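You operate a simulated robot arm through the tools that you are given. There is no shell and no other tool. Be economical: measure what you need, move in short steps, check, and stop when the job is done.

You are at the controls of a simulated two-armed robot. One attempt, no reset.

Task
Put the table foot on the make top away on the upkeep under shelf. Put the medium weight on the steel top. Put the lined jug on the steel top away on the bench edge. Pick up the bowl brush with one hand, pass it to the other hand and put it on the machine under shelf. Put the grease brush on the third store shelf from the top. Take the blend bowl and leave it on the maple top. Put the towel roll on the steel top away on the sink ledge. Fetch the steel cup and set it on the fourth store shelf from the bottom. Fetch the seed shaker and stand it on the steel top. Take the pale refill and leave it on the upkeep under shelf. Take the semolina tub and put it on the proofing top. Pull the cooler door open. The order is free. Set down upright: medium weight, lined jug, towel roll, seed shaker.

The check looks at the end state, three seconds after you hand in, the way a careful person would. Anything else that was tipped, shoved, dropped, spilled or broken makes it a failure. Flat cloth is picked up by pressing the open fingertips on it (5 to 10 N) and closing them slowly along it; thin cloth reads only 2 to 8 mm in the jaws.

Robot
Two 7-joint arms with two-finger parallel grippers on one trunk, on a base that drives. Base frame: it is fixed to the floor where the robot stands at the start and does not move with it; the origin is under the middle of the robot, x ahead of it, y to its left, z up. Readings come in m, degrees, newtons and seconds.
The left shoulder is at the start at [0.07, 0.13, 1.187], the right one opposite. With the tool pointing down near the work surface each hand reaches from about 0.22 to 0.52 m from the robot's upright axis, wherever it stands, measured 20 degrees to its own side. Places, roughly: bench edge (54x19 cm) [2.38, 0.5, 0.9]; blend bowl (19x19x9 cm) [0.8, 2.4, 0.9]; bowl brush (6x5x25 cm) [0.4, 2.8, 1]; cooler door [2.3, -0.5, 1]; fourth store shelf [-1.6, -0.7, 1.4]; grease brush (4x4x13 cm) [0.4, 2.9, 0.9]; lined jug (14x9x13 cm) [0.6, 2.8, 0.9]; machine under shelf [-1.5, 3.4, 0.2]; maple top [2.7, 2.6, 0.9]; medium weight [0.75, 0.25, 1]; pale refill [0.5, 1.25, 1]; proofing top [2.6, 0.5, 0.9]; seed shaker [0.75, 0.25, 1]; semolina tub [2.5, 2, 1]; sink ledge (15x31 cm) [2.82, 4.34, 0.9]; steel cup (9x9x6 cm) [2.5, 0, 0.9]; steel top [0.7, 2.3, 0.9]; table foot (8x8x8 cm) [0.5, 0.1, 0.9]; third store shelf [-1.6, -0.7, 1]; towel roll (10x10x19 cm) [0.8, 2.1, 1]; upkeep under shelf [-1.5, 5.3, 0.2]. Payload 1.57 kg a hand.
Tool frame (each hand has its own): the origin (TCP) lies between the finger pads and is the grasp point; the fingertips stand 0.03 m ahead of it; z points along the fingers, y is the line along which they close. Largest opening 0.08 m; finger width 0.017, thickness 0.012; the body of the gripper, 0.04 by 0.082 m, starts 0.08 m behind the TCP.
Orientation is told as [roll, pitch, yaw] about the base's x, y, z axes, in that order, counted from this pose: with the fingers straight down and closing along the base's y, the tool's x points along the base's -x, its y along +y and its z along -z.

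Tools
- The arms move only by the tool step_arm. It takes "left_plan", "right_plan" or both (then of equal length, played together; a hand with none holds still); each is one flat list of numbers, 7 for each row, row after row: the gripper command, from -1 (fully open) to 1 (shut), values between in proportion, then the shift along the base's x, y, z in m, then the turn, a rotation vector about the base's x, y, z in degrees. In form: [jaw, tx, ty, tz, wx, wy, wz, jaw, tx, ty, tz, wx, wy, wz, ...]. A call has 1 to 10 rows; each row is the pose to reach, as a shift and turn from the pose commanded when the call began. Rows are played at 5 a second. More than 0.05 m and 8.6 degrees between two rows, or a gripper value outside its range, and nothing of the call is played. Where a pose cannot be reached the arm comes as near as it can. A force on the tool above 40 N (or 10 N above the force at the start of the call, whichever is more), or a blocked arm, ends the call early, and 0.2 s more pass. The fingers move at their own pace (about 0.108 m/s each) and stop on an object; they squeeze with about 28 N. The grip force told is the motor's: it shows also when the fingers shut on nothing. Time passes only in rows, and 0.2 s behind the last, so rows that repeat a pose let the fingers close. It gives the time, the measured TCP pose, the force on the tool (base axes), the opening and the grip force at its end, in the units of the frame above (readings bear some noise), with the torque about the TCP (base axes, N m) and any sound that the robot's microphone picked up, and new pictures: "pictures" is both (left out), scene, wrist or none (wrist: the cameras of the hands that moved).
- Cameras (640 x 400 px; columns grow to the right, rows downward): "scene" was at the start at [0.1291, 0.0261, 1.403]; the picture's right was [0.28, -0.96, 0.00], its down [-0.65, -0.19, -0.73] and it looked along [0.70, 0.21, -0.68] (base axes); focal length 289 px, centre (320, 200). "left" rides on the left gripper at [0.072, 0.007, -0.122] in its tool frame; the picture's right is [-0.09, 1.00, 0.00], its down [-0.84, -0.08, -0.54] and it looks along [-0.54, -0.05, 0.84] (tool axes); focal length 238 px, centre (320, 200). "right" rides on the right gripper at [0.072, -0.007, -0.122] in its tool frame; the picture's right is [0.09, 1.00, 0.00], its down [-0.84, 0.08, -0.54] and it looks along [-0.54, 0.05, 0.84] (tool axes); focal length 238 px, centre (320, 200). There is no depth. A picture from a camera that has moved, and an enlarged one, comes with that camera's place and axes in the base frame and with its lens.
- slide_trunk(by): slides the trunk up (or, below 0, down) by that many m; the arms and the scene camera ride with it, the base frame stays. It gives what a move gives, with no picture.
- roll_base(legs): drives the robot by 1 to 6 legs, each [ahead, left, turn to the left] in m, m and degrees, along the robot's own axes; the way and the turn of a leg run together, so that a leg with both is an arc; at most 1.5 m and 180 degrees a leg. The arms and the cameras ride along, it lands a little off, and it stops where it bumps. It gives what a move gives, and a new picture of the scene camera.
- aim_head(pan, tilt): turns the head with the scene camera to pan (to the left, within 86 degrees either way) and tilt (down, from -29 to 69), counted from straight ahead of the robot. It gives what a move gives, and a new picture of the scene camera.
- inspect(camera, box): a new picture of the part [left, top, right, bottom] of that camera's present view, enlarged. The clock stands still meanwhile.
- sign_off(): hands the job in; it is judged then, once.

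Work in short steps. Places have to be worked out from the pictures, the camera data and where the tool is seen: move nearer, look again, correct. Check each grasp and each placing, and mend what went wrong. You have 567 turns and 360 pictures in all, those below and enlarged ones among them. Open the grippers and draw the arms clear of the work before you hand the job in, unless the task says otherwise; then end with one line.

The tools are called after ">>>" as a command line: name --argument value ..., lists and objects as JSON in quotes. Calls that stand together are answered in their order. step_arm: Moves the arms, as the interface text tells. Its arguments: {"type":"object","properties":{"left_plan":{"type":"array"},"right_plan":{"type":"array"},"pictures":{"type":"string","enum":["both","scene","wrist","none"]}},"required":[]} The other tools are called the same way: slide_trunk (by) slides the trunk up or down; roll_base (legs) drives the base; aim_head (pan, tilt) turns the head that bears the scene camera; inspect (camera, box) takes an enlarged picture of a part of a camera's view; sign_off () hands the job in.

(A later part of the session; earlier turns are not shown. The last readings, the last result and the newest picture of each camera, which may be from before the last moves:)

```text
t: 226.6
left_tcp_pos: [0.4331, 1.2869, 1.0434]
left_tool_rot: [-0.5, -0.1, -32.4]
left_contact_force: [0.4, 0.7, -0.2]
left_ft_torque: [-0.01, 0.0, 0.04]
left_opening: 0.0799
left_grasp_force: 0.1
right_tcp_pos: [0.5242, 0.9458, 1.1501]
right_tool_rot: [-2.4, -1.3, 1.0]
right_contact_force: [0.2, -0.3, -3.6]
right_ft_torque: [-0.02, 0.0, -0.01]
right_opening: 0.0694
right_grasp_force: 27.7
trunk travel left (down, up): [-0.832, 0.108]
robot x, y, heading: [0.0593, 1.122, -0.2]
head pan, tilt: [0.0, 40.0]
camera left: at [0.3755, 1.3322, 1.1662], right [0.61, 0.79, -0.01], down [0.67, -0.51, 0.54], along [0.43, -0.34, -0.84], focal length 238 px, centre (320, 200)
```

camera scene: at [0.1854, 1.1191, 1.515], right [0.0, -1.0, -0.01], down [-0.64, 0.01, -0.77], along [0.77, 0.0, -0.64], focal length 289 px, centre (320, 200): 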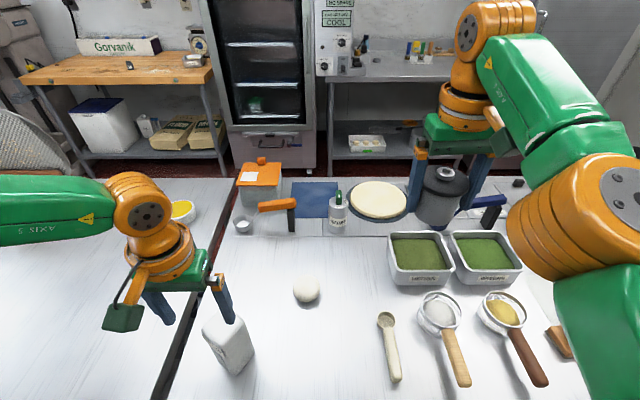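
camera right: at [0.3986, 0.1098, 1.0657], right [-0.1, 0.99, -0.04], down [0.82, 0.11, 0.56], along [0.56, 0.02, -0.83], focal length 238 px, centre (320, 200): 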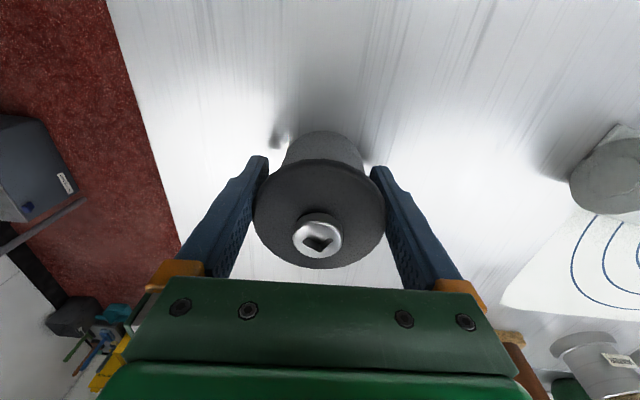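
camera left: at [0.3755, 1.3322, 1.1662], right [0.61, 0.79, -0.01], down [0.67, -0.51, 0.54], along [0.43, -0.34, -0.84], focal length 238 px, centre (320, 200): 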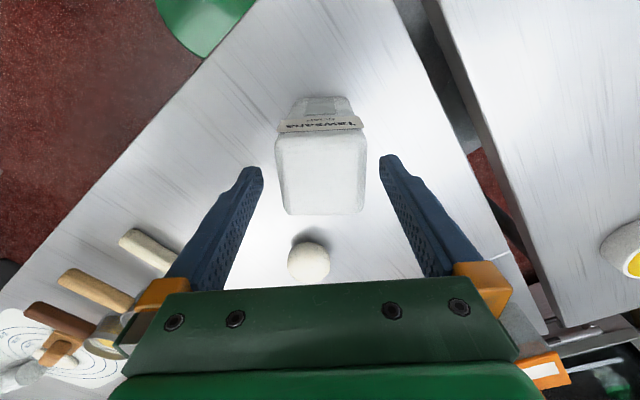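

On line; descend 6.5 cm more and close.

>>> step_arm --left_plan '[-1, 0, 0, -0.035, 0, 0, 0, -1, 0, 0, -0.065, 0, 0, 0, -1, 0, 0, -0.065, 0, 0, 0]' --pictures "none"

>>> step_arm --left_plan '[0.2, 0, 0, 0, 0, 0, 0, 1, 0, 0, 0, 0, 0, 0, 1, 0, 0, 0, 0, 0, 0]' --pictures "wrist"

```text
t: 227.4
left_tcp_pos: [0.4329, 1.2864, 0.9799]
left_tool_rot: [-0.4, -0.1, -32.5]
left_contact_force: [0.5, -0.6, 0.5]
left_ft_torque: [0.03, 0.01, 0.0]
left_opening: 0.08
left_grasp_force: 0.1
right_tcp_pos: [0.5231, 0.9446, 1.1499]
right_tool_rot: [-2.3, -1.2, 0.8]
right_contact_force: [0.1, 0.1, -3.1]
right_ft_torque: [0.01, 0.06, 0.0]
right_opening: 0.069
right_grasp_force: 27.9
trunk travel left (down, up): [-0.832, 0.108]
robot x, y, heading: [0.0616, 1.1222, 0.0]
head pan, tilt: [0.0, 40.0]
```

```text
t: 228.2
left_tcp_pos: [0.4315, 1.2854, 0.9796]
left_tool_rot: [-0.4, -0.1, -32.5]
left_contact_force: [0.4, -0.2, 2.7]
left_ft_torque: [0.09, -0.06, -0.03]
left_opening: 0.0578
left_grasp_force: 28.1
right_tcp_pos: [0.5232, 0.9447, 1.1519]
right_tool_rot: [-2.3, -1.2, 0.9]
right_contact_force: [0.4, 0.1, -3.8]
right_ft_torque: [-0.01, 0.05, 0.0]
right_opening: 0.0694
right_grasp_force: 28.4
trunk travel left (down, up): [-0.832, 0.108]
robot x, y, heading: [0.0613, 1.1219, -0.2]
head pan, tilt: [0.0, 40.0]
camera left: at [0.3746, 1.332, 1.1012], right [0.61, 0.79, -0.01], down [0.67, -0.51, 0.54], along [0.43, -0.34, -0.84], focal length 238 px, centre (320, 200)
```

left: 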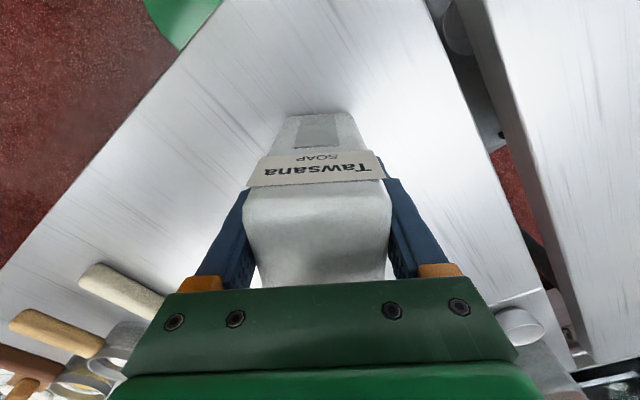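

Gripped at 58 mm. Lift and check.

>>> step_arm --left_plan '[1, 0, 0, 0.04, 0, 0, 0, 1, 0, 0, 0.08, 0, 0, 0, 1, -0.02, 0, 0.12, 0, 0, 0, 1, -0.04, 0, 0.15, 0, 0, 0, 1, -0.06, 0, 0.17, 0, 0, 0]' --pictures "scene"

```text
t: 229.4
left_tcp_pos: [0.3719, 1.2884, 1.151]
left_tool_rot: [-0.3, -0.1, -32.5]
left_contact_force: [0.0, -0.4, -0.2]
left_ft_torque: [0.02, 0.0, -0.02]
left_opening: 0.0577
left_grasp_force: 28.1
right_tcp_pos: [0.5233, 0.9446, 1.1508]
right_tool_rot: [-2.5, -1.2, 0.9]
right_contact_force: [-0.2, -0.5, -3.4]
right_ft_torque: [-0.01, 0.05, 0.0]
right_opening: 0.0693
right_grasp_force: 28.4
trunk travel left (down, up): [-0.832, 0.108]
robot x, y, heading: [0.0619, 1.1293, 0.1]
head pan, tilt: [0.0, 40.0]
camera scene: at [0.1948, 1.1261, 1.4141], right [0.0, -1.0, 0.0], down [-0.64, 0.0, -0.77], along [0.77, 0.0, -0.64], focal length 289 px, centre (320, 200)
```

scene: 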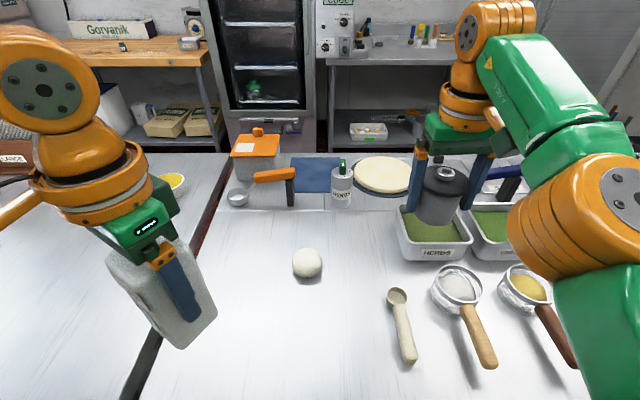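

Both held. I pull the right hand in and back off from the table.

>>> step_arm --right_plan '[1, -0.04, 0, 0, 0, 0, 0, 1, -0.08, 0, 0, 0, 0, 0, 1, -0.12, 0, 0, 0, 0, 0, 1, -0.16, 0, 0, 0, 0, 0]' --pictures "none"

>>> roll_base --legs '[[-0.42, 0, 0], [0, 0, 180], [0, -1.4, 0], [0, -1.4, 0], [0, -1.2, 0]]'

```text
t: 230.4
left_tcp_pos: [0.3717, 1.2857, 1.1516]
left_tool_rot: [-0.4, -0.1, -32.5]
left_contact_force: [-0.1, 0.1, -0.3]
left_ft_torque: [-0.02, -0.02, -0.03]
left_opening: 0.0578
left_grasp_force: 28.6
right_tcp_pos: [0.3594, 0.9426, 1.1498]
right_tool_rot: [-2.3, -1.2, 0.8]
right_contact_force: [0.0, 0.1, -3.6]
right_ft_torque: [0.01, 0.03, 0.01]
right_opening: 0.0694
right_grasp_force: 27.8
trunk travel left (down, up): [-0.832, 0.108]
robot x, y, heading: [0.0587, 1.1255, 0.1]
head pan, tilt: [0.0, 40.0]
```

```text
t: 258.8
left_tcp_pos: [-0.7689, 4.8903, 1.1501]
left_tool_rot: [-0.4, 0.0, 150.6]
left_contact_force: [-0.3, 0.4, -0.6]
left_ft_torque: [0.01, -0.02, -0.01]
left_opening: 0.0575
left_grasp_force: 27.7
right_tcp_pos: [-0.7755, 5.2343, 1.1515]
right_tool_rot: [-2.4, -1.3, -176.0]
right_contact_force: [0.5, -0.2, -3.4]
right_ft_torque: [0.02, -0.02, 0.02]
right_opening: 0.0692
right_grasp_force: 28.2
trunk travel left (down, up): [-0.832, 0.108]
robot x, y, heading: [-0.465, 5.0721, -177.2]
head pan, tilt: [0.0, 40.0]
camera scene: at [-0.6028, 5.0665, 1.414], right [-0.05, 1.0, 0.0], down [0.64, 0.03, -0.77], along [-0.76, -0.04, -0.64], focal length 289 px, centre (320, 200)
```

scene: 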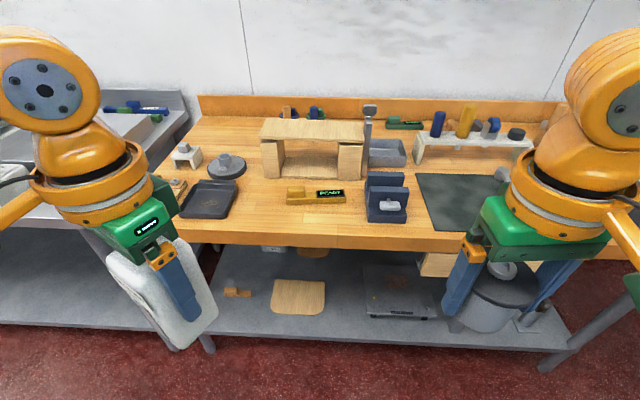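

This is the upkeep bench; I lower the trunk to view its under shelf.

>>> slide_trunk --by -0.4

>>> slide_trunk --by -0.3

>>> aim_head --pan 0 --tilt 25

```text
t: 262.6
left_tcp_pos: [-0.7688, 4.8918, 0.7503]
left_tool_rot: [-0.4, 0.0, 150.5]
left_contact_force: [0.3, -1.5, -0.6]
left_ft_torque: [0.0, 0.01, 0.03]
left_opening: 0.0575
left_grasp_force: 27.8
right_tcp_pos: [-0.7751, 5.2349, 0.7507]
right_tool_rot: [-2.4, -1.2, -176.0]
right_contact_force: [-0.5, 0.1, -3.2]
right_ft_torque: [0.02, -0.04, 0.0]
right_opening: 0.0692
right_grasp_force: 28.3
trunk travel left (down, up): [-0.432, 0.508]
robot x, y, heading: [-0.4668, 5.0697, -177.1]
head pan, tilt: [0.0, 40.0]
```

```text
t: 265.6
left_tcp_pos: [-0.7674, 4.8907, 0.4498]
left_tool_rot: [-0.4, -0.1, 150.7]
left_contact_force: [-0.5, 0.5, -1.2]
left_ft_torque: [0.0, -0.02, 0.0]
left_opening: 0.0575
left_grasp_force: 27.2
right_tcp_pos: [-0.7762, 5.2362, 0.451]
right_tool_rot: [-2.4, -1.1, -176.0]
right_contact_force: [0.2, -0.4, -3.3]
right_ft_torque: [-0.01, -0.07, 0.03]
right_opening: 0.0692
right_grasp_force: 28.4
trunk travel left (down, up): [-0.132, 0.808]
robot x, y, heading: [-0.4668, 5.0702, -177.2]
head pan, tilt: [0.0, 40.0]
```

```text
t: 266.4
left_tcp_pos: [-0.7675, 4.891, 0.449]
left_tool_rot: [-0.3, -0.1, 150.7]
left_contact_force: [-0.2, -0.6, -0.9]
left_ft_torque: [-0.03, 0.0, 0.0]
left_opening: 0.0578
left_grasp_force: 28.0
right_tcp_pos: [-0.775, 5.2356, 0.4501]
right_tool_rot: [-2.3, -1.2, -176.1]
right_contact_force: [-0.7, -0.4, -2.6]
right_ft_torque: [-0.01, -0.03, 0.01]
right_opening: 0.0691
right_grasp_force: 28.0
trunk travel left (down, up): [-0.132, 0.808]
robot x, y, heading: [-0.465, 5.0717, -177.0]
head pan, tilt: [0.0, 25.0]
camera scene: at [-0.6094, 5.0669, 0.7373], right [-0.05, 1.0, 0.0], down [0.42, 0.02, -0.91], along [-0.9, -0.05, -0.42], focal length 289 px, centre (320, 200)
```

scene: 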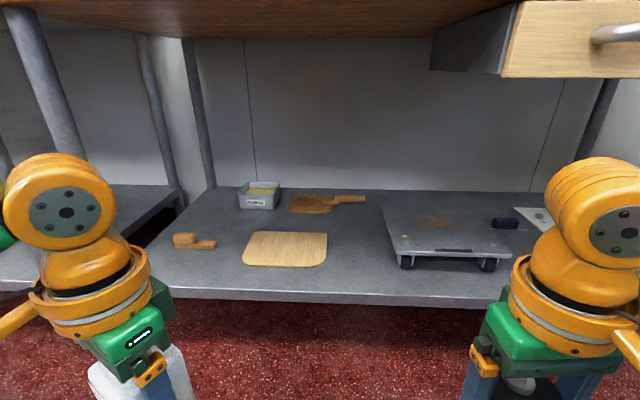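

Shelf z≈0.25, edge x≈-1.11. Free spots: front-left (y≈4.77) for the refill and the gap between board and scale (y≈5.12) for the foot. I square up, shift left 13 cm and roll in.

>>> roll_base --legs '[[0, 0.13, -3], [0.3, 0, 0]]'

```text
t: 269.3
left_tcp_pos: [-1.0749, 4.7731, 0.4499]
left_tool_rot: [-0.4, -0.1, 147.9]
left_contact_force: [-0.3, 0.1, -0.1]
left_ft_torque: [0.01, -0.02, -0.01]
left_opening: 0.0572
left_grasp_force: 28.4
right_tcp_pos: [-1.0663, 5.117, 0.4514]
right_tool_rot: [-2.2, -1.2, -178.6]
right_contact_force: [-0.1, -0.2, -4.3]
right_ft_torque: [0.01, -0.03, 0.0]
right_opening: 0.0692
right_grasp_force: 27.8
trunk travel left (down, up): [-0.132, 0.808]
robot x, y, heading: [-0.7648, 4.941, -180.0]
head pan, tilt: [0.0, 25.0]
camera scene: at [-0.9081, 4.9418, 0.7373], right [0.0, 1.0, 0.0], down [0.42, 0.0, -0.91], along [-0.91, 0.0, -0.42], focal length 289 px, centre (320, 200)
```

scene: 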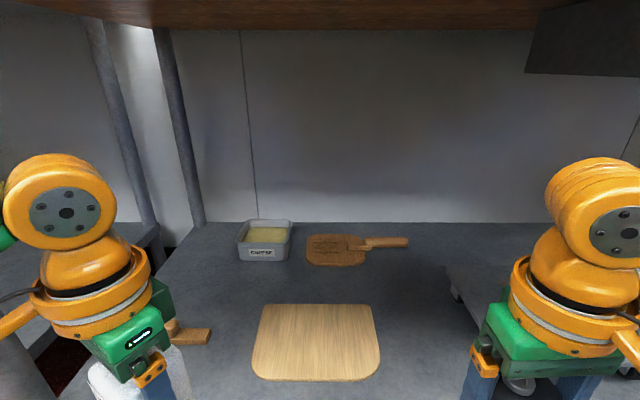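

Roll 6 cm more, then extend both hands over their spots.

>>> roll_base --legs '[[0.06, 0, 0]]'

>>> step_arm --left_plan '[1, -0.02, 0, -0.03, 0, 0, 0, 1, -0.04, 0, -0.06, 0, 0, 0, 1, -0.05, 0, -0.09, 0, 0, 0]' --right_plan '[1, -0.02, 0.005, -0.04, 0, 0, 0, 1, -0.04, 0.01, -0.08, 0, 0, 0, 1, -0.06, 0.015, -0.12, 0, 0, 0]' --pictures "both"

```text
t: 270.3
left_tcp_pos: [-1.1349, 4.7737, 0.4501]
left_tool_rot: [-0.3, 0.0, 148.1]
left_contact_force: [-0.3, 0.3, 0.0]
left_ft_torque: [0.02, 0.0, 0.01]
left_opening: 0.0576
left_grasp_force: 28.0
right_tcp_pos: [-1.1249, 5.1164, 0.4511]
right_tool_rot: [-2.2, -1.2, -178.8]
right_contact_force: [0.3, 0.4, -3.1]
right_ft_torque: [0.01, -0.01, 0.0]
right_opening: 0.0692
right_grasp_force: 27.9
trunk travel left (down, up): [-0.132, 0.808]
robot x, y, heading: [-0.8259, 4.9365, -179.5]
head pan, tilt: [0.0, 25.0]
camera scene: at [-0.9672, 4.9413, 0.7373], right [-0.01, 1.0, 0.0], down [0.42, 0.0, -0.91], along [-0.91, -0.01, -0.42], focal length 289 px, centre (320, 200)
```

scene: 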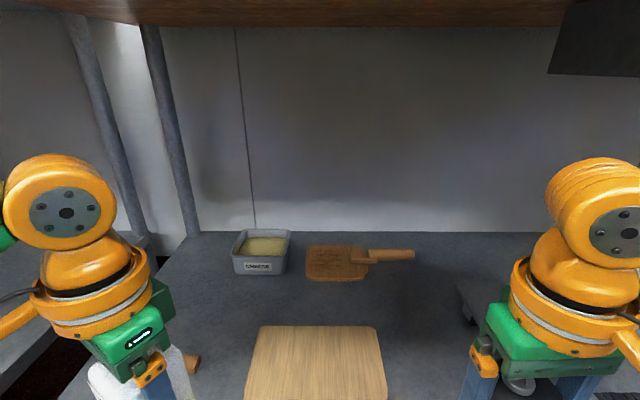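

```text
t: 271.1
left_tcp_pos: [-1.1851, 4.7713, 0.3577]
left_tool_rot: [-0.4, -0.2, 147.8]
left_contact_force: [-0.6, -0.8, -1.1]
left_ft_torque: [-0.02, -0.01, 0.0]
left_opening: 0.0574
left_grasp_force: 27.8
right_tcp_pos: [-1.1852, 5.1335, 0.3312]
right_tool_rot: [-2.4, -1.2, -178.6]
right_contact_force: [-0.3, 1.0, -3.4]
right_ft_torque: [0.0, -0.04, 0.01]
right_opening: 0.069
right_grasp_force: 27.8
trunk travel left (down, up): [-0.132, 0.808]
robot x, y, heading: [-0.8224, 4.9416, -179.8]
head pan, tilt: [0.0, 25.0]
camera scene: at [-0.9674, 4.9413, 0.7373], right [-0.01, 1.0, 0.0], down [0.42, 0.0, -0.91], along [-0.91, -0.01, -0.42], focal length 289 px, centre (320, 200)
camera right: at [-1.1104, 5.1376, 0.45], right [0.12, -0.99, -0.04], down [-0.82, -0.12, 0.56], along [-0.56, -0.03, -0.83], focal length 238 px, centre (320, 200)
camera left: at [-1.129, 4.7259, 0.4784], right [-0.61, -0.8, -0.01], down [-0.67, 0.51, 0.54], along [-0.43, 0.33, -0.84], focal length 238 px, centre (320, 200)
```

scene: 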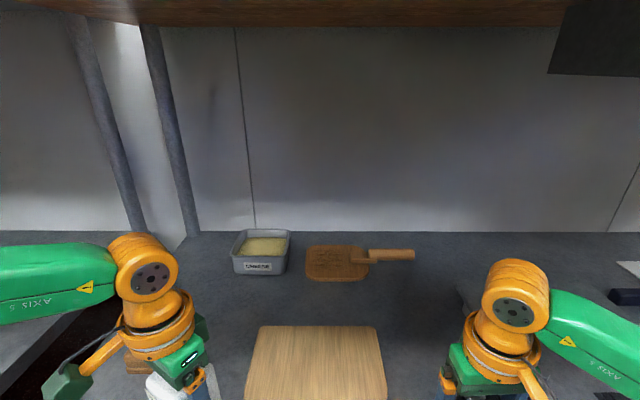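
right: 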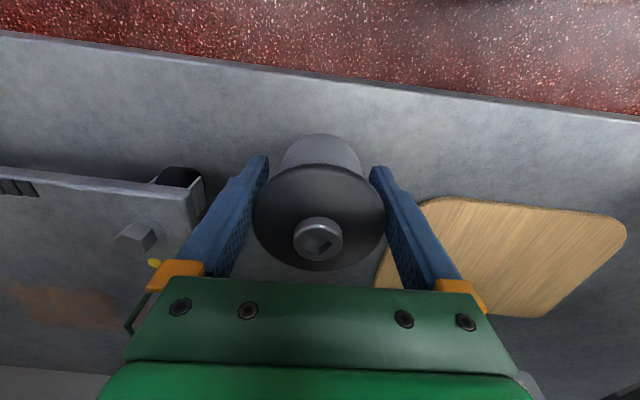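
left: 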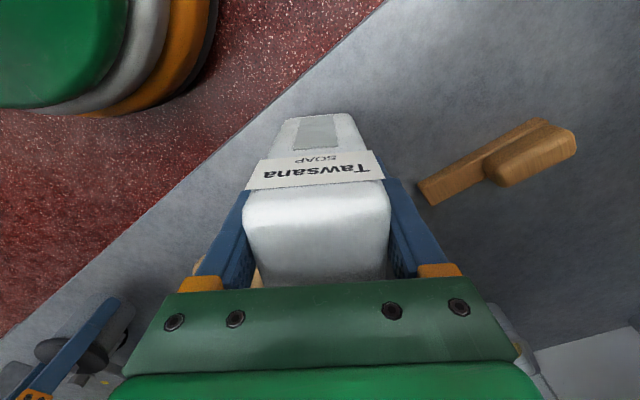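

Positions good. Lower both gently to contact.

>>> step_arm --left_plan '[1, 0, 0, -0.01, 0, 0, 0, 1, 0, 0, -0.018, 0, 0, 0]' --right_plan '[1, 0, 0, -0.015, 0, 0, 0, 1, 0, 0, -0.026, 0, 0, 0]' --pictures "none"

>>> step_arm --left_plan '[1, 0, 0, -0.003, 0, 0, 0, 1, 0, 0, -0.006, 0, 0, 0]' --right_plan '[1, 0, 0, -0.003, 0, 0, 0, 1, 0, 0, -0.006, 0, 0, 0]' --pictures "none"

```text
t: 271.7
left_tcp_pos: [-1.1824, 4.7721, 0.3412]
left_tool_rot: [-0.4, -0.1, 148.1]
left_contact_force: [-0.1, -0.2, -0.9]
left_ft_torque: [-0.02, -0.03, 0.03]
left_opening: 0.0572
left_grasp_force: 28.2
right_tcp_pos: [-1.1839, 5.1343, 0.305]
right_tool_rot: [-2.3, -1.2, -178.6]
right_contact_force: [-0.2, -0.4, -2.9]
right_ft_torque: [-0.01, -0.05, -0.01]
right_opening: 0.0692
right_grasp_force: 28.4
trunk travel left (down, up): [-0.132, 0.808]
robot x, y, heading: [-0.8219, 4.9424, -179.7]
head pan, tilt: [0.0, 25.0]
```

```text
t: 272.3
left_tcp_pos: [-1.1825, 4.7722, 0.3348]
left_tool_rot: [-0.5, -0.2, 148.0]
left_contact_force: [0.3, 0.3, -0.7]
left_ft_torque: [-0.02, -0.02, 0.05]
left_opening: 0.0575
left_grasp_force: 27.7
right_tcp_pos: [-1.1849, 5.1334, 0.2994]
right_tool_rot: [-2.4, -1.1, -178.7]
right_contact_force: [-0.7, 0.5, -3.8]
right_ft_torque: [-0.03, -0.03, 0.0]
right_opening: 0.0695
right_grasp_force: 28.6
trunk travel left (down, up): [-0.132, 0.808]
robot x, y, heading: [-0.8259, 4.9394, -180.0]
head pan, tilt: [0.0, 25.0]
```

>>> step_arm --left_plan '[1, 0, 0, -0.003, 0, 0, 0, 1, 0, 0, -0.006, 0, 0, 0]' --right_plan '[1, 0, 0, -0.003, 0, 0, 0, 1, 0, 0, -0.005, 0, 0, 0]' --pictures "none"

```text
t: 272.9
left_tcp_pos: [-1.1834, 4.7723, 0.3322]
left_tool_rot: [-0.4, -0.5, 148.1]
left_contact_force: [-0.4, -0.6, -0.7]
left_ft_torque: [0.02, 0.01, -0.01]
left_opening: 0.0577
left_grasp_force: 27.8
right_tcp_pos: [-1.1836, 5.1324, 0.2963]
right_tool_rot: [-2.5, -1.7, -178.8]
right_contact_force: [2.0, 5.1, 20.4]
right_ft_torque: [-0.43, 0.07, -0.02]
right_opening: 0.0691
right_grasp_force: 28.3
trunk travel left (down, up): [-0.132, 0.808]
robot x, y, heading: [-0.8231, 4.9424, -179.9]
head pan, tilt: [0.0, 25.0]
```

Foot has landed. Left a few mm more.

>>> step_arm --left_plan '[1, 0, 0, -0.003, 0, 0, 0, 1, 0, 0, -0.006, 0, 0, 0]' --pictures "none"

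>>> step_arm --right_plan '[1, 0, 0, 0.001, 0, 0, 0, 0.3, 0, 0, 0.001, 0, 0, 0, -1, 0, 0, 0.001, 0, 0, 0, -1, 0, 0, 0.001, 0, 0, 0, -1, 0.0, 0, 0.03, 0, 0, 0, -1, 0.0, 0, 0.07, 0, 0, 0, -1, 0.0, 0, 0.11, 0, 0, 0]' --pictures "wrist"

```text
t: 273.5
left_tcp_pos: [-1.1832, 4.7722, 0.3269]
left_tool_rot: [-0.2, -0.6, 148.1]
left_contact_force: [-2.8, 0.5, 26.7]
left_ft_torque: [-0.28, 0.2, 0.09]
left_opening: 0.058
left_grasp_force: 27.8
right_tcp_pos: [-1.1835, 5.1327, 0.2969]
right_tool_rot: [-2.1, -1.7, -178.5]
right_contact_force: [-4.6, 0.9, 12.2]
right_ft_torque: [-0.38, 0.3, -0.16]
right_opening: 0.0691
right_grasp_force: 27.9
trunk travel left (down, up): [-0.132, 0.808]
robot x, y, heading: [-0.8217, 4.9375, -179.7]
head pan, tilt: [0.0, 25.0]
```

```text
t: 275.1
left_tcp_pos: [-1.1819, 4.7736, 0.3251]
left_tool_rot: [-0.1, -0.3, 148.0]
left_contact_force: [-2.4, -2.7, 24.5]
left_ft_torque: [-0.37, 0.38, -0.01]
left_opening: 0.0577
left_grasp_force: 28.0
right_tcp_pos: [-1.1848, 5.1333, 0.4059]
right_tool_rot: [-2.2, -1.6, -178.7]
right_contact_force: [0.4, 0.1, 0.4]
right_ft_torque: [-0.02, 0.01, 0.01]
right_opening: 0.0797
right_grasp_force: 0.0
trunk travel left (down, up): [-0.132, 0.808]
robot x, y, heading: [-0.8248, 4.9395, -179.7]
head pan, tilt: [0.0, 25.0]
camera right: at [-1.1095, 5.1371, 0.5257], right [0.11, -0.99, -0.04], down [-0.82, -0.12, 0.56], along [-0.56, -0.03, -0.83], focal length 238 px, centre (320, 200)
```

right: 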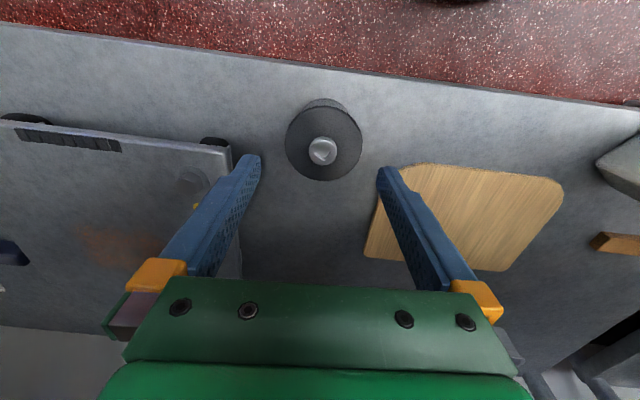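

Foot stands on the shelf. Now release the refill the same way.

>>> step_arm --left_plan '[1, 0, 0, 0.003, 0, 0, 0, 0.3, 0, 0, 0.003, 0, 0, 0, -1, 0, 0, 0.003, 0, 0, 0, -1, 0, 0, 0.003, 0, 0, 0, -1, 0, 0, 0.04, 0, 0, 0, -1, 0, 0, 0.085, 0, 0, 0, -1, 0, 0, 0.125, 0, 0, 0]' --pictures "wrist"

```text
t: 276.7
left_tcp_pos: [-1.1839, 4.7734, 0.4544]
left_tool_rot: [-0.4, -0.1, 147.9]
left_contact_force: [-0.8, 0.7, 0.4]
left_ft_torque: [-0.02, 0.01, 0.01]
left_opening: 0.08
left_grasp_force: 0.1
right_tcp_pos: [-1.1861, 5.1323, 0.4047]
right_tool_rot: [-2.4, -1.2, -178.7]
right_contact_force: [-0.8, -0.4, 1.1]
right_ft_torque: [0.02, -0.01, -0.01]
right_opening: 0.0802
right_grasp_force: 0.1
trunk travel left (down, up): [-0.132, 0.808]
robot x, y, heading: [-0.8207, 4.9376, -179.7]
head pan, tilt: [0.0, 25.0]
camera left: at [-1.1285, 4.7294, 0.5747], right [-0.61, -0.8, -0.01], down [-0.67, 0.51, 0.54], along [-0.43, 0.34, -0.84], focal length 238 px, centre (320, 200)
```

left: 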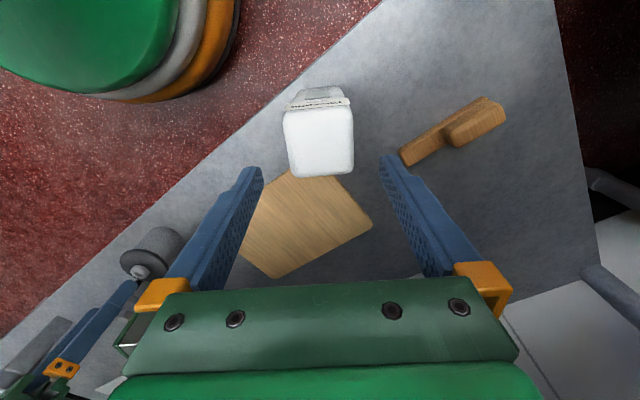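

Refill is standing. I back out, raise the trunk and return to the steel top for the lined jug.

>>> roll_base --legs '[[-0.42, 0, 0]]'

>>> slide_trunk --by 0.4

>>> slide_trunk --by 0.35

```text
t: 279.3
left_tcp_pos: [-0.7718, 4.7765, 0.4536]
left_tool_rot: [-0.5, -0.2, 148.0]
left_contact_force: [-0.3, -0.9, 0.6]
left_ft_torque: [0.01, 0.01, -0.02]
left_opening: 0.08
left_grasp_force: 0.1
right_tcp_pos: [-0.7713, 5.1343, 0.4033]
right_tool_rot: [-2.4, -1.2, -178.6]
right_contact_force: [0.2, -0.5, 0.1]
right_ft_torque: [-0.01, 0.01, 0.0]
right_opening: 0.0799
right_grasp_force: 0.1
trunk travel left (down, up): [-0.132, 0.808]
robot x, y, heading: [-0.4104, 4.9434, -179.9]
head pan, tilt: [0.0, 25.0]
camera scene: at [-0.5526, 4.9433, 0.7375], right [-0.01, 1.0, 0.0], down [0.42, 0.0, -0.91], along [-0.91, 0.0, -0.42], focal length 289 px, centre (320, 200)
```

scene: 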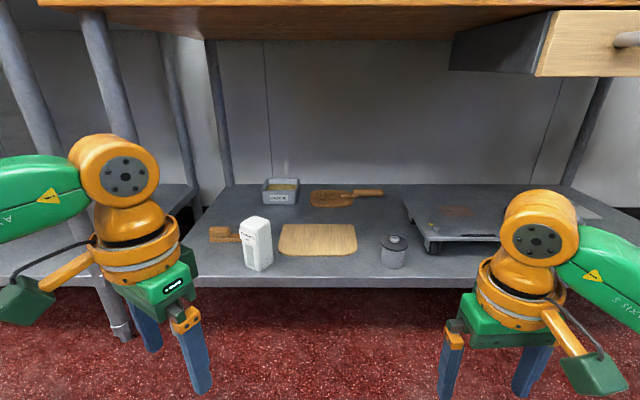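

```text
t: 283.1
left_tcp_pos: [-0.7715, 4.7771, 0.8529]
left_tool_rot: [-0.4, -0.1, 147.9]
left_contact_force: [0.1, -0.6, -1.0]
left_ft_torque: [0.0, 0.02, -0.01]
left_opening: 0.0801
left_grasp_force: 0.0
right_tcp_pos: [-0.7718, 5.135, 0.8046]
right_tool_rot: [-2.4, -1.3, -178.6]
right_contact_force: [-0.2, -0.1, -0.4]
right_ft_torque: [0.01, 0.01, 0.01]
right_opening: 0.0801
right_grasp_force: 0.1
trunk travel left (down, up): [-0.532, 0.408]
robot x, y, heading: [-0.4081, 4.9421, -179.9]
head pan, tilt: [0.0, 25.0]
```

```text
t: 286.5
left_tcp_pos: [-0.7707, 4.7761, 1.2036]
left_tool_rot: [-0.4, -0.1, 148.0]
left_contact_force: [0.0, -0.5, 0.4]
left_ft_torque: [-0.04, -0.01, -0.05]
left_opening: 0.0803
left_grasp_force: 0.0
right_tcp_pos: [-0.7716, 5.1343, 1.1537]
right_tool_rot: [-2.3, -1.2, -178.8]
right_contact_force: [-0.4, 0.4, 0.1]
right_ft_torque: [-0.02, 0.07, -0.02]
right_opening: 0.08
right_grasp_force: 0.1
trunk travel left (down, up): [-0.882, 0.058]
robot x, y, heading: [-0.4109, 4.9449, -179.7]
head pan, tilt: [0.0, 25.0]
```

Both items are fine on the shelf. I turn to face east and look across the north part of the room.

>>> roll_base --legs '[[0, 0, 180]]'

```text
t: 294.2
left_tcp_pos: [-0.0453, 5.1005, 1.2044]
left_tool_rot: [-0.4, -0.1, -33.0]
left_contact_force: [0.0, 1.3, -0.5]
left_ft_torque: [-0.01, 0.02, 0.02]
left_opening: 0.0799
left_grasp_force: 0.1
right_tcp_pos: [-0.0505, 4.7416, 1.1539]
right_tool_rot: [-2.2, -1.2, 0.4]
right_contact_force: [-0.2, -0.1, 0.5]
right_ft_torque: [-0.03, 0.02, 0.03]
right_opening: 0.08
right_grasp_force: 0.1
trunk travel left (down, up): [-0.882, 0.058]
robot x, y, heading: [-0.4088, 4.9395, -1.0]
head pan, tilt: [0.0, 25.0]
camera scene: at [-0.268, 4.9423, 1.4874], right [-0.01, -1.0, 0.0], down [-0.42, 0.0, -0.91], along [0.91, -0.01, -0.42], focal length 289 px, centre (320, 200)
```

scene: 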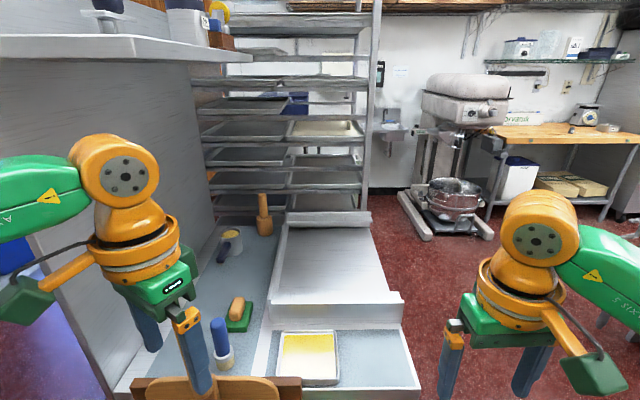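

The north passage and the wall sink (390,130) are visible. Now I go to the steel top for the jug.

>>> roll_base --legs '[[0, -1.05, 1], [0, -1.0, 0]]'

>>> aim_head --pan 0 --tilt 40

```text
t: 304.4
left_tcp_pos: [-0.0524, 3.0608, 1.2039]
left_tool_rot: [-0.5, -0.2, -32.5]
left_contact_force: [-0.3, 0.8, -0.1]
left_ft_torque: [-0.04, -0.02, 0.0]
left_opening: 0.0799
left_grasp_force: 0.0
right_tcp_pos: [-0.0533, 2.7022, 1.1555]
right_tool_rot: [-2.3, -1.1, 0.8]
right_contact_force: [1.0, -0.1, 0.0]
right_ft_torque: [-0.04, 0.0, 0.01]
right_opening: 0.08
right_grasp_force: 0.0
trunk travel left (down, up): [-0.882, 0.058]
robot x, y, heading: [-0.4162, 2.8988, -0.3]
head pan, tilt: [0.0, 25.0]
camera scene: at [-0.2735, 2.9008, 1.4874], right [0.0, -1.0, 0.0], down [-0.42, 0.0, -0.91], along [0.91, 0.0, -0.42], focal length 289 px, centre (320, 200)
```

scene: 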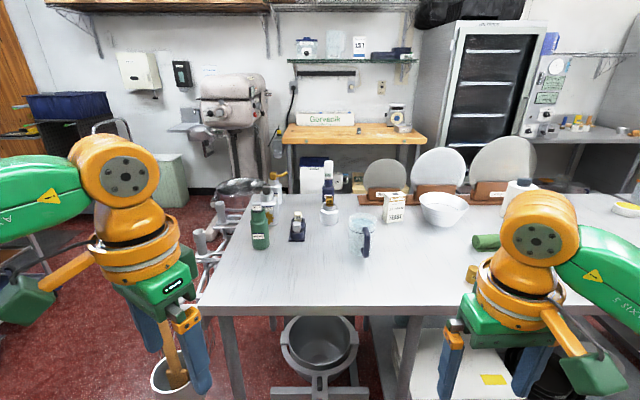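

```text
t: 305.2
left_tcp_pos: [-0.0522, 3.0586, 1.2028]
left_tool_rot: [-0.4, -0.1, -32.6]
left_contact_force: [-0.8, 0.7, -0.9]
left_ft_torque: [0.03, 0.02, 0.0]
left_opening: 0.0799
left_grasp_force: 0.1
right_tcp_pos: [-0.0533, 2.7012, 1.1544]
right_tool_rot: [-2.4, -1.2, 0.7]
right_contact_force: [-0.3, -0.4, 0.3]
right_ft_torque: [-0.02, 0.01, -0.01]
right_opening: 0.0799
right_grasp_force: 0.0
trunk travel left (down, up): [-0.882, 0.058]
robot x, y, heading: [-0.4183, 2.8985, -0.5]
head pan, tilt: [0.0, 40.0]
camera scene: at [-0.2806, 2.8996, 1.4642], right [0.0, -1.0, 0.0], down [-0.64, 0.0, -0.77], along [0.77, 0.0, -0.64], focal length 289 px, centre (320, 200)
```

scene: 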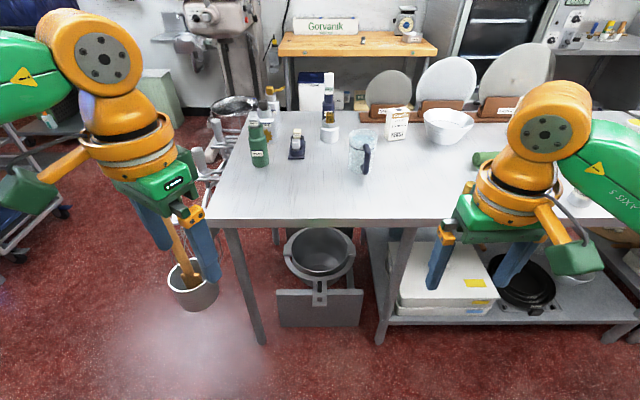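

I drive in; the jug lies on the right hand's side.

>>> roll_base --legs '[[0.45, 0.02, 0.5]]'

>>> inspect --camera "right" --box '[160, 60, 480, 260]'

```text
t: 307.8
left_tcp_pos: [0.3744, 3.0708, 1.2041]
left_tool_rot: [-0.5, -0.3, -33.1]
left_contact_force: [-0.7, 0.4, -0.4]
left_ft_torque: [0.01, -0.01, -0.01]
left_opening: 0.0799
left_grasp_force: 0.1
right_tcp_pos: [0.3697, 2.7141, 1.1548]
right_tool_rot: [-2.4, -1.4, 0.3]
right_contact_force: [0.0, 0.3, 0.8]
right_ft_torque: [-0.02, -0.03, 0.0]
right_opening: 0.08
right_grasp_force: 0.0
trunk travel left (down, up): [-0.882, 0.058]
robot x, y, heading: [0.0119, 2.9122, -0.8]
head pan, tilt: [0.0, 40.0]
camera scene: at [0.1444, 2.9145, 1.4644], right [-0.01, -1.0, 0.0], down [-0.64, 0.01, -0.77], along [0.77, -0.01, -0.64], focal length 289 px, centre (320, 200)
```

scene: 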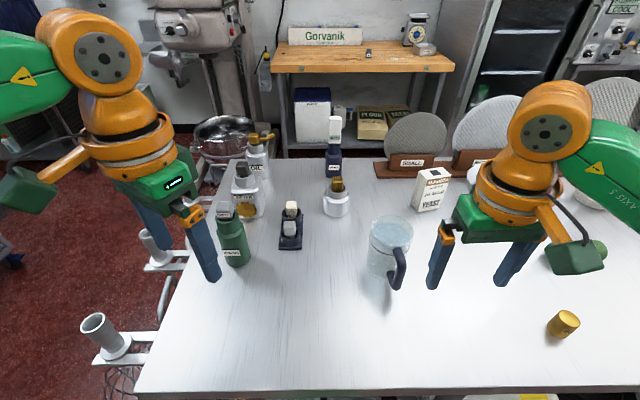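

```text
2.00 times, centred on (320, 160) of right
camera zoom: at [0.2949, 2.7122, 1.275], right [-0.1, 0.99, -0.04], down [0.82, 0.1, 0.56], along [0.56, 0.02, -0.83], focal length 477 px, centre (320, 280)
```

zoom: 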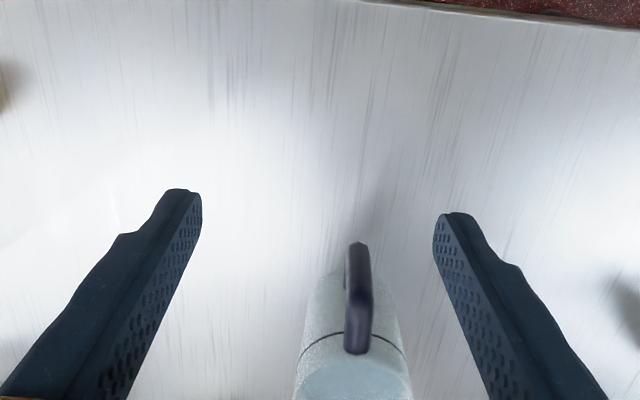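

The jug's handle points toward me in the x–z plane, outer bar near (0.475,2.748). I bring the right hand above it, squaring its roll.

>>> step_arm --right_plan '[-1, 0.036, 0.011, -0.01, 0.8, 0, 0, -1, 0.072, 0.023, -0.02, 1.6, 0, 0, -1, 0.108, 0.034, -0.05, 2.4, 1.4, 0.8]' --pictures "wrist"

```text
t: 308.6
left_tcp_pos: [0.3784, 3.0731, 1.2028]
left_tool_rot: [-0.6, -0.1, -33.1]
left_contact_force: [-0.1, 1.5, -0.6]
left_ft_torque: [0.0, 0.03, 0.02]
left_opening: 0.0798
left_grasp_force: 0.1
right_tcp_pos: [0.4798, 2.7497, 1.0989]
right_tool_rot: [-0.1, 0.2, 1.2]
right_contact_force: [0.3, 0.2, -0.6]
right_ft_torque: [0.02, 0.1, 0.0]
right_opening: 0.08
right_grasp_force: 0.0
trunk travel left (down, up): [-0.882, 0.058]
robot x, y, heading: [0.0163, 2.9143, -0.7]
head pan, tilt: [0.0, 40.0]
camera right: at [0.4081, 2.7425, 1.2212], right [-0.11, 0.99, 0.0], down [0.84, 0.1, 0.54], along [0.54, 0.06, -0.84], focal length 238 px, centre (320, 200)
```

right: 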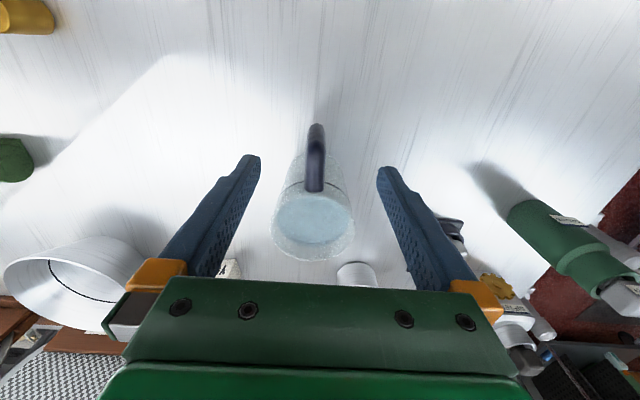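

Bar at about (0.478,2.746). I descend alongside it to z≈0.975 and close.

>>> step_arm --right_plan '[-1, 0.003, -0.003, -0.04, 0, 0, 0, -1, 0.003, -0.003, -0.08, 0, 0, 0, -1, 0.003, -0.003, -0.12, 0, 0, 0, -1, 0.003, -0.003, -0.124, 0, 0, 0]' --pictures "wrist"

```text
t: 309.6
left_tcp_pos: [0.3782, 3.0721, 1.2032]
left_tool_rot: [-0.4, -0.3, -33.0]
left_contact_force: [-0.3, 0.5, 0.3]
left_ft_torque: [-0.01, 0.03, 0.02]
left_opening: 0.08
left_grasp_force: 0.0
right_tcp_pos: [0.4834, 2.7459, 0.9811]
right_tool_rot: [0.1, 0.1, 1.1]
right_contact_force: [0.2, 0.0, 0.1]
right_ft_torque: [-0.02, 0.03, 0.02]
right_opening: 0.0801
right_grasp_force: 0.1
trunk travel left (down, up): [-0.882, 0.058]
robot x, y, heading: [0.0101, 2.915, -0.7]
head pan, tilt: [0.0, 40.0]
camera right: at [0.4124, 2.7382, 1.1024], right [-0.11, 0.99, 0.0], down [0.84, 0.09, 0.54], along [0.54, 0.06, -0.84], focal length 238 px, centre (320, 200)
```

right: 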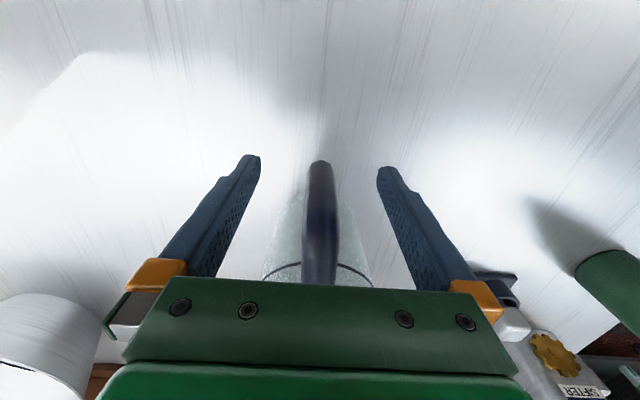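

The handle lies between the fingers. Close.

>>> step_arm --right_plan '[0.3, 0, 0, 0, 0, 0, 0, 1, 0, 0, 0, 0, 0, 0, 1, 0, 0, 0, 0, 0, 0, 1, 0, 0, 0, 0, 0, 0]' --pictures "wrist"

```text
t: 310.6
left_tcp_pos: [0.3773, 3.0726, 1.2021]
left_tool_rot: [-0.5, -0.1, -33.1]
left_contact_force: [0.3, -0.4, -0.8]
left_ft_torque: [0.01, 0.02, 0.04]
left_opening: 0.0799
left_grasp_force: 0.0
right_tcp_pos: [0.4852, 2.7461, 0.9808]
right_tool_rot: [0.1, 0.1, 1.1]
right_contact_force: [-0.4, 0.2, -0.5]
right_ft_torque: [-0.1, 0.05, 0.0]
right_opening: 0.0199
right_grasp_force: 28.4
trunk travel left (down, up): [-0.882, 0.058]
robot x, y, heading: [0.0127, 2.9145, -1.0]
head pan, tilt: [0.0, 40.0]
camera right: at [0.413, 2.7384, 1.1026], right [-0.11, 0.99, 0.0], down [0.84, 0.09, 0.54], along [0.54, 0.06, -0.84], focal length 238 px, centre (320, 200)
```

right: 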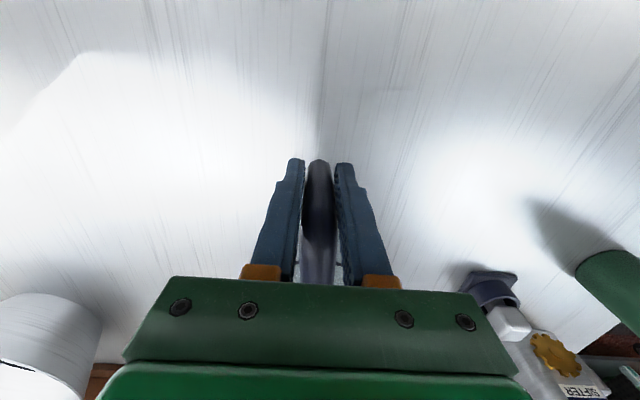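

Gripped at 20 mm. I lift gently 4 cm and check the force, torque and level.

>>> step_arm --right_plan '[1, 0, 0, 0.01, 0, 0, 0, 1, 0, 0, 0.02, 0, 0, 0, 1, 0, 0, 0.03, 0, 0, 0, 1, 0, 0, 0.045, 0, 0, 0, 1, 0, 0, 0.06, 0, 0, 0]'

```text
t: 311.8
left_tcp_pos: [0.3783, 3.0727, 1.2021]
left_tool_rot: [-0.5, -0.1, -33.0]
left_contact_force: [0.6, -0.7, 0.8]
left_ft_torque: [0.02, 0.01, -0.02]
left_opening: 0.08
left_grasp_force: 0.0
right_tcp_pos: [0.4831, 2.7447, 1.0391]
right_tool_rot: [0.0, 0.2, 0.9]
right_contact_force: [0.5, 0.1, -5.4]
right_ft_torque: [-0.01, 0.4, -0.01]
right_opening: 0.0199
right_grasp_force: 27.8
trunk travel left (down, up): [-0.882, 0.058]
robot x, y, heading: [0.0125, 2.9134, -0.8]
head pan, tilt: [0.0, 40.0]
camera scene: at [0.1483, 2.9142, 1.464], right [-0.01, -1.0, 0.0], down [-0.64, 0.01, -0.77], along [0.77, -0.01, -0.64], focal length 289 px, centre (320, 200)
camera right: at [0.4116, 2.7363, 1.1605], right [-0.11, 0.99, 0.0], down [0.84, 0.09, 0.54], along [0.54, 0.06, -0.84], focal length 238 px, centre (320, 200)
```

scene: 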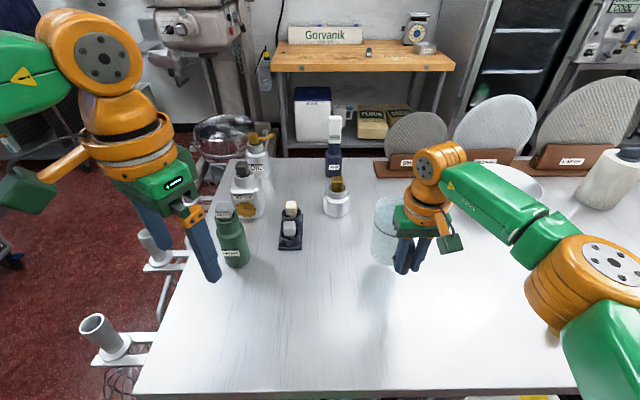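
right: 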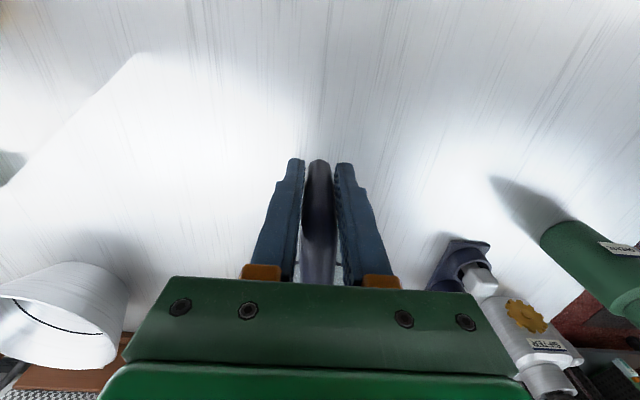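

Held level, ~0.55 kg. I lift further, bring it in, and check it stays level.

>>> step_arm --right_plan '[1, 0, 0, 0.02, 0, 0, 0, 1, -0.01, 0, 0.04, 0, 0, 0, 1, -0.03, 0, 0.055, 0, 0, 0, 1, -0.055, 0, 0.065, 0, 0, 0, 1, -0.08, 0, 0.07, 0, 0, 0, 1, -0.105, 0, 0.07, 0, 0, 0, 1, -0.125, 0, 0.07, 0, 0, 0, 1, -0.14, 0, 0.07, 0, 0, 0]' --pictures "scene"

```text
t: 313.6
left_tcp_pos: [0.377, 3.0713, 1.2029]
left_tool_rot: [-0.4, -0.1, -33.1]
left_contact_force: [-0.2, -0.7, 0.7]
left_ft_torque: [0.0, 0.01, 0.0]
left_opening: 0.0798
left_grasp_force: 0.0
right_tcp_pos: [0.3423, 2.7447, 1.1092]
right_tool_rot: [0.1, 0.1, 1.0]
right_contact_force: [0.2, -0.9, -5.1]
right_ft_torque: [-0.04, 0.41, -0.03]
right_opening: 0.0199
right_grasp_force: 28.3
trunk travel left (down, up): [-0.882, 0.058]
robot x, y, heading: [0.0103, 2.9151, -0.6]
head pan, tilt: [0.0, 40.0]
camera scene: at [0.1478, 2.9141, 1.464], right [-0.01, -1.0, 0.0], down [-0.64, 0.01, -0.77], along [0.77, -0.01, -0.64], focal length 289 px, centre (320, 200)
```

scene: 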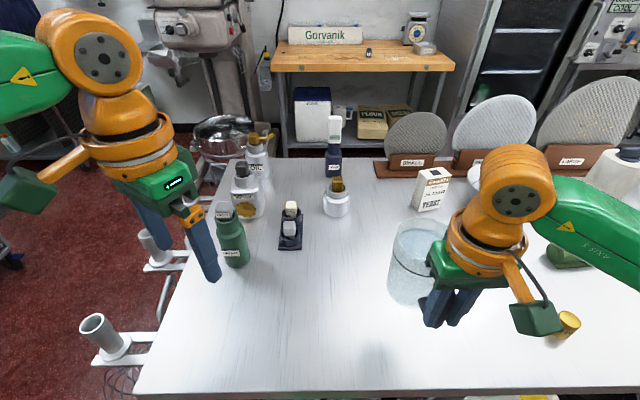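

Level and steady. I back off and drive the known south route around the make top.

>>> roll_base --legs '[[-0.37, 0, 0], [0, -1.2, 0.6], [0, -1.2, 0], [0, -1.1, 0]]'

```text
t: 332.0
left_tcp_pos: [-0.0642, -0.3235, 1.2032]
left_tool_rot: [-0.5, 0.0, -34.5]
left_contact_force: [-0.5, 0.7, -0.4]
left_ft_torque: [-0.05, -0.03, -0.01]
left_opening: 0.0801
left_grasp_force: 0.2
right_tcp_pos: [-0.1067, -0.6487, 1.1099]
right_tool_rot: [0.0, 0.2, -0.4]
right_contact_force: [-0.3, -0.2, -5.5]
right_ft_torque: [0.0, 0.43, 0.02]
right_opening: 0.0195
right_grasp_force: 27.7
trunk travel left (down, up): [-0.882, 0.058]
robot x, y, heading: [-0.4348, -0.4686, -2.0]
head pan, tilt: [0.0, 40.0]
camera scene: at [-0.2971, -0.4747, 1.464], right [-0.04, -1.0, 0.0], down [-0.64, 0.02, -0.77], along [0.76, -0.03, -0.64], focal length 289 px, centre (320, 200)
```

scene: 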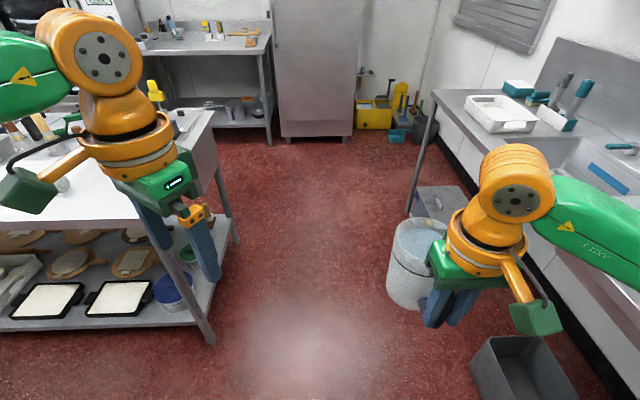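

Lane is clear. Forward 2 m along y≈-0.5.

>>> roll_base --legs '[[0.9, -0.02, 2], [1.1, 0, 0]]'

```text
t: 342.0
left_tcp_pos: [1.9195, -0.3164, 1.2029]
left_tool_rot: [-0.4, -0.2, -31.2]
left_contact_force: [0.3, 0.3, 0.3]
left_ft_torque: [-0.03, -0.02, 0.03]
left_opening: 0.0801
left_grasp_force: 0.1
right_tcp_pos: [1.8956, -0.6441, 1.1091]
right_tool_rot: [0.1, 0.1, 3.1]
right_contact_force: [0.0, 0.1, -5.7]
right_ft_torque: [-0.05, 0.4, 0.0]
right_opening: 0.0197
right_grasp_force: 28.2
trunk travel left (down, up): [-0.882, 0.058]
robot x, y, heading: [1.5594, -0.483, 1.6]
head pan, tilt: [0.0, 40.0]
camera scene: at [1.6943, -0.4824, 1.4641], right [0.02, -1.0, 0.0], down [-0.64, -0.01, -0.77], along [0.77, 0.02, -0.64], focal length 289 px, centre (320, 200)
```

scene: 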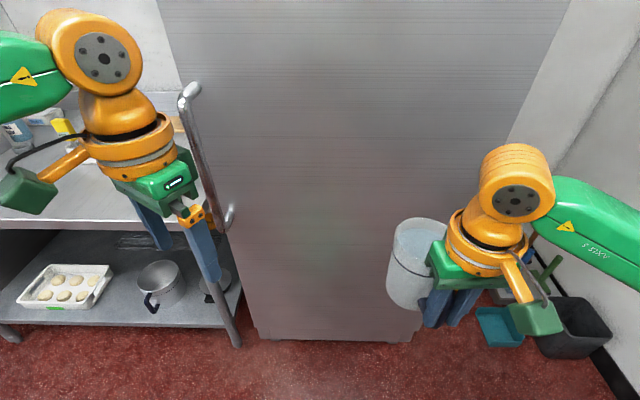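

Cooler with its vertical handle is right ahead. First the jug: I strafe left to the bench at y≈0.5.

>>> roll_base --legs '[[0, 0.95, -1.6]]'

```text
t: 346.9
left_tcp_pos: [1.9252, 0.6016, 1.2041]
left_tool_rot: [-0.4, 0.1, -33.4]
left_contact_force: [0.4, -0.6, 0.3]
left_ft_torque: [0.04, -0.03, -0.03]
left_opening: 0.0801
left_grasp_force: 0.0
right_tcp_pos: [1.8875, 0.2761, 1.1088]
right_tool_rot: [0.2, 0.2, 0.8]
right_contact_force: [-0.3, 0.3, -5.0]
right_ft_torque: [-0.02, 0.43, -0.01]
right_opening: 0.0196
right_grasp_force: 28.3
trunk travel left (down, up): [-0.882, 0.058]
robot x, y, heading: [1.5575, 0.4495, -0.9]
head pan, tilt: [0.0, 40.0]
camera scene: at [1.6944, 0.4454, 1.464], right [-0.02, -1.0, 0.0], down [-0.64, 0.01, -0.77], along [0.77, -0.01, -0.64], focal length 289 px, centre (320, 200)
```

scene: 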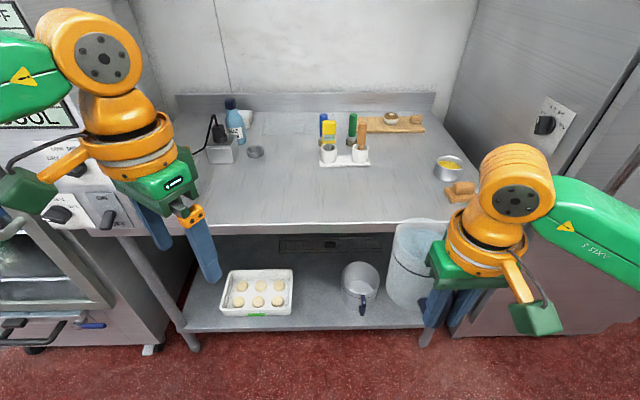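

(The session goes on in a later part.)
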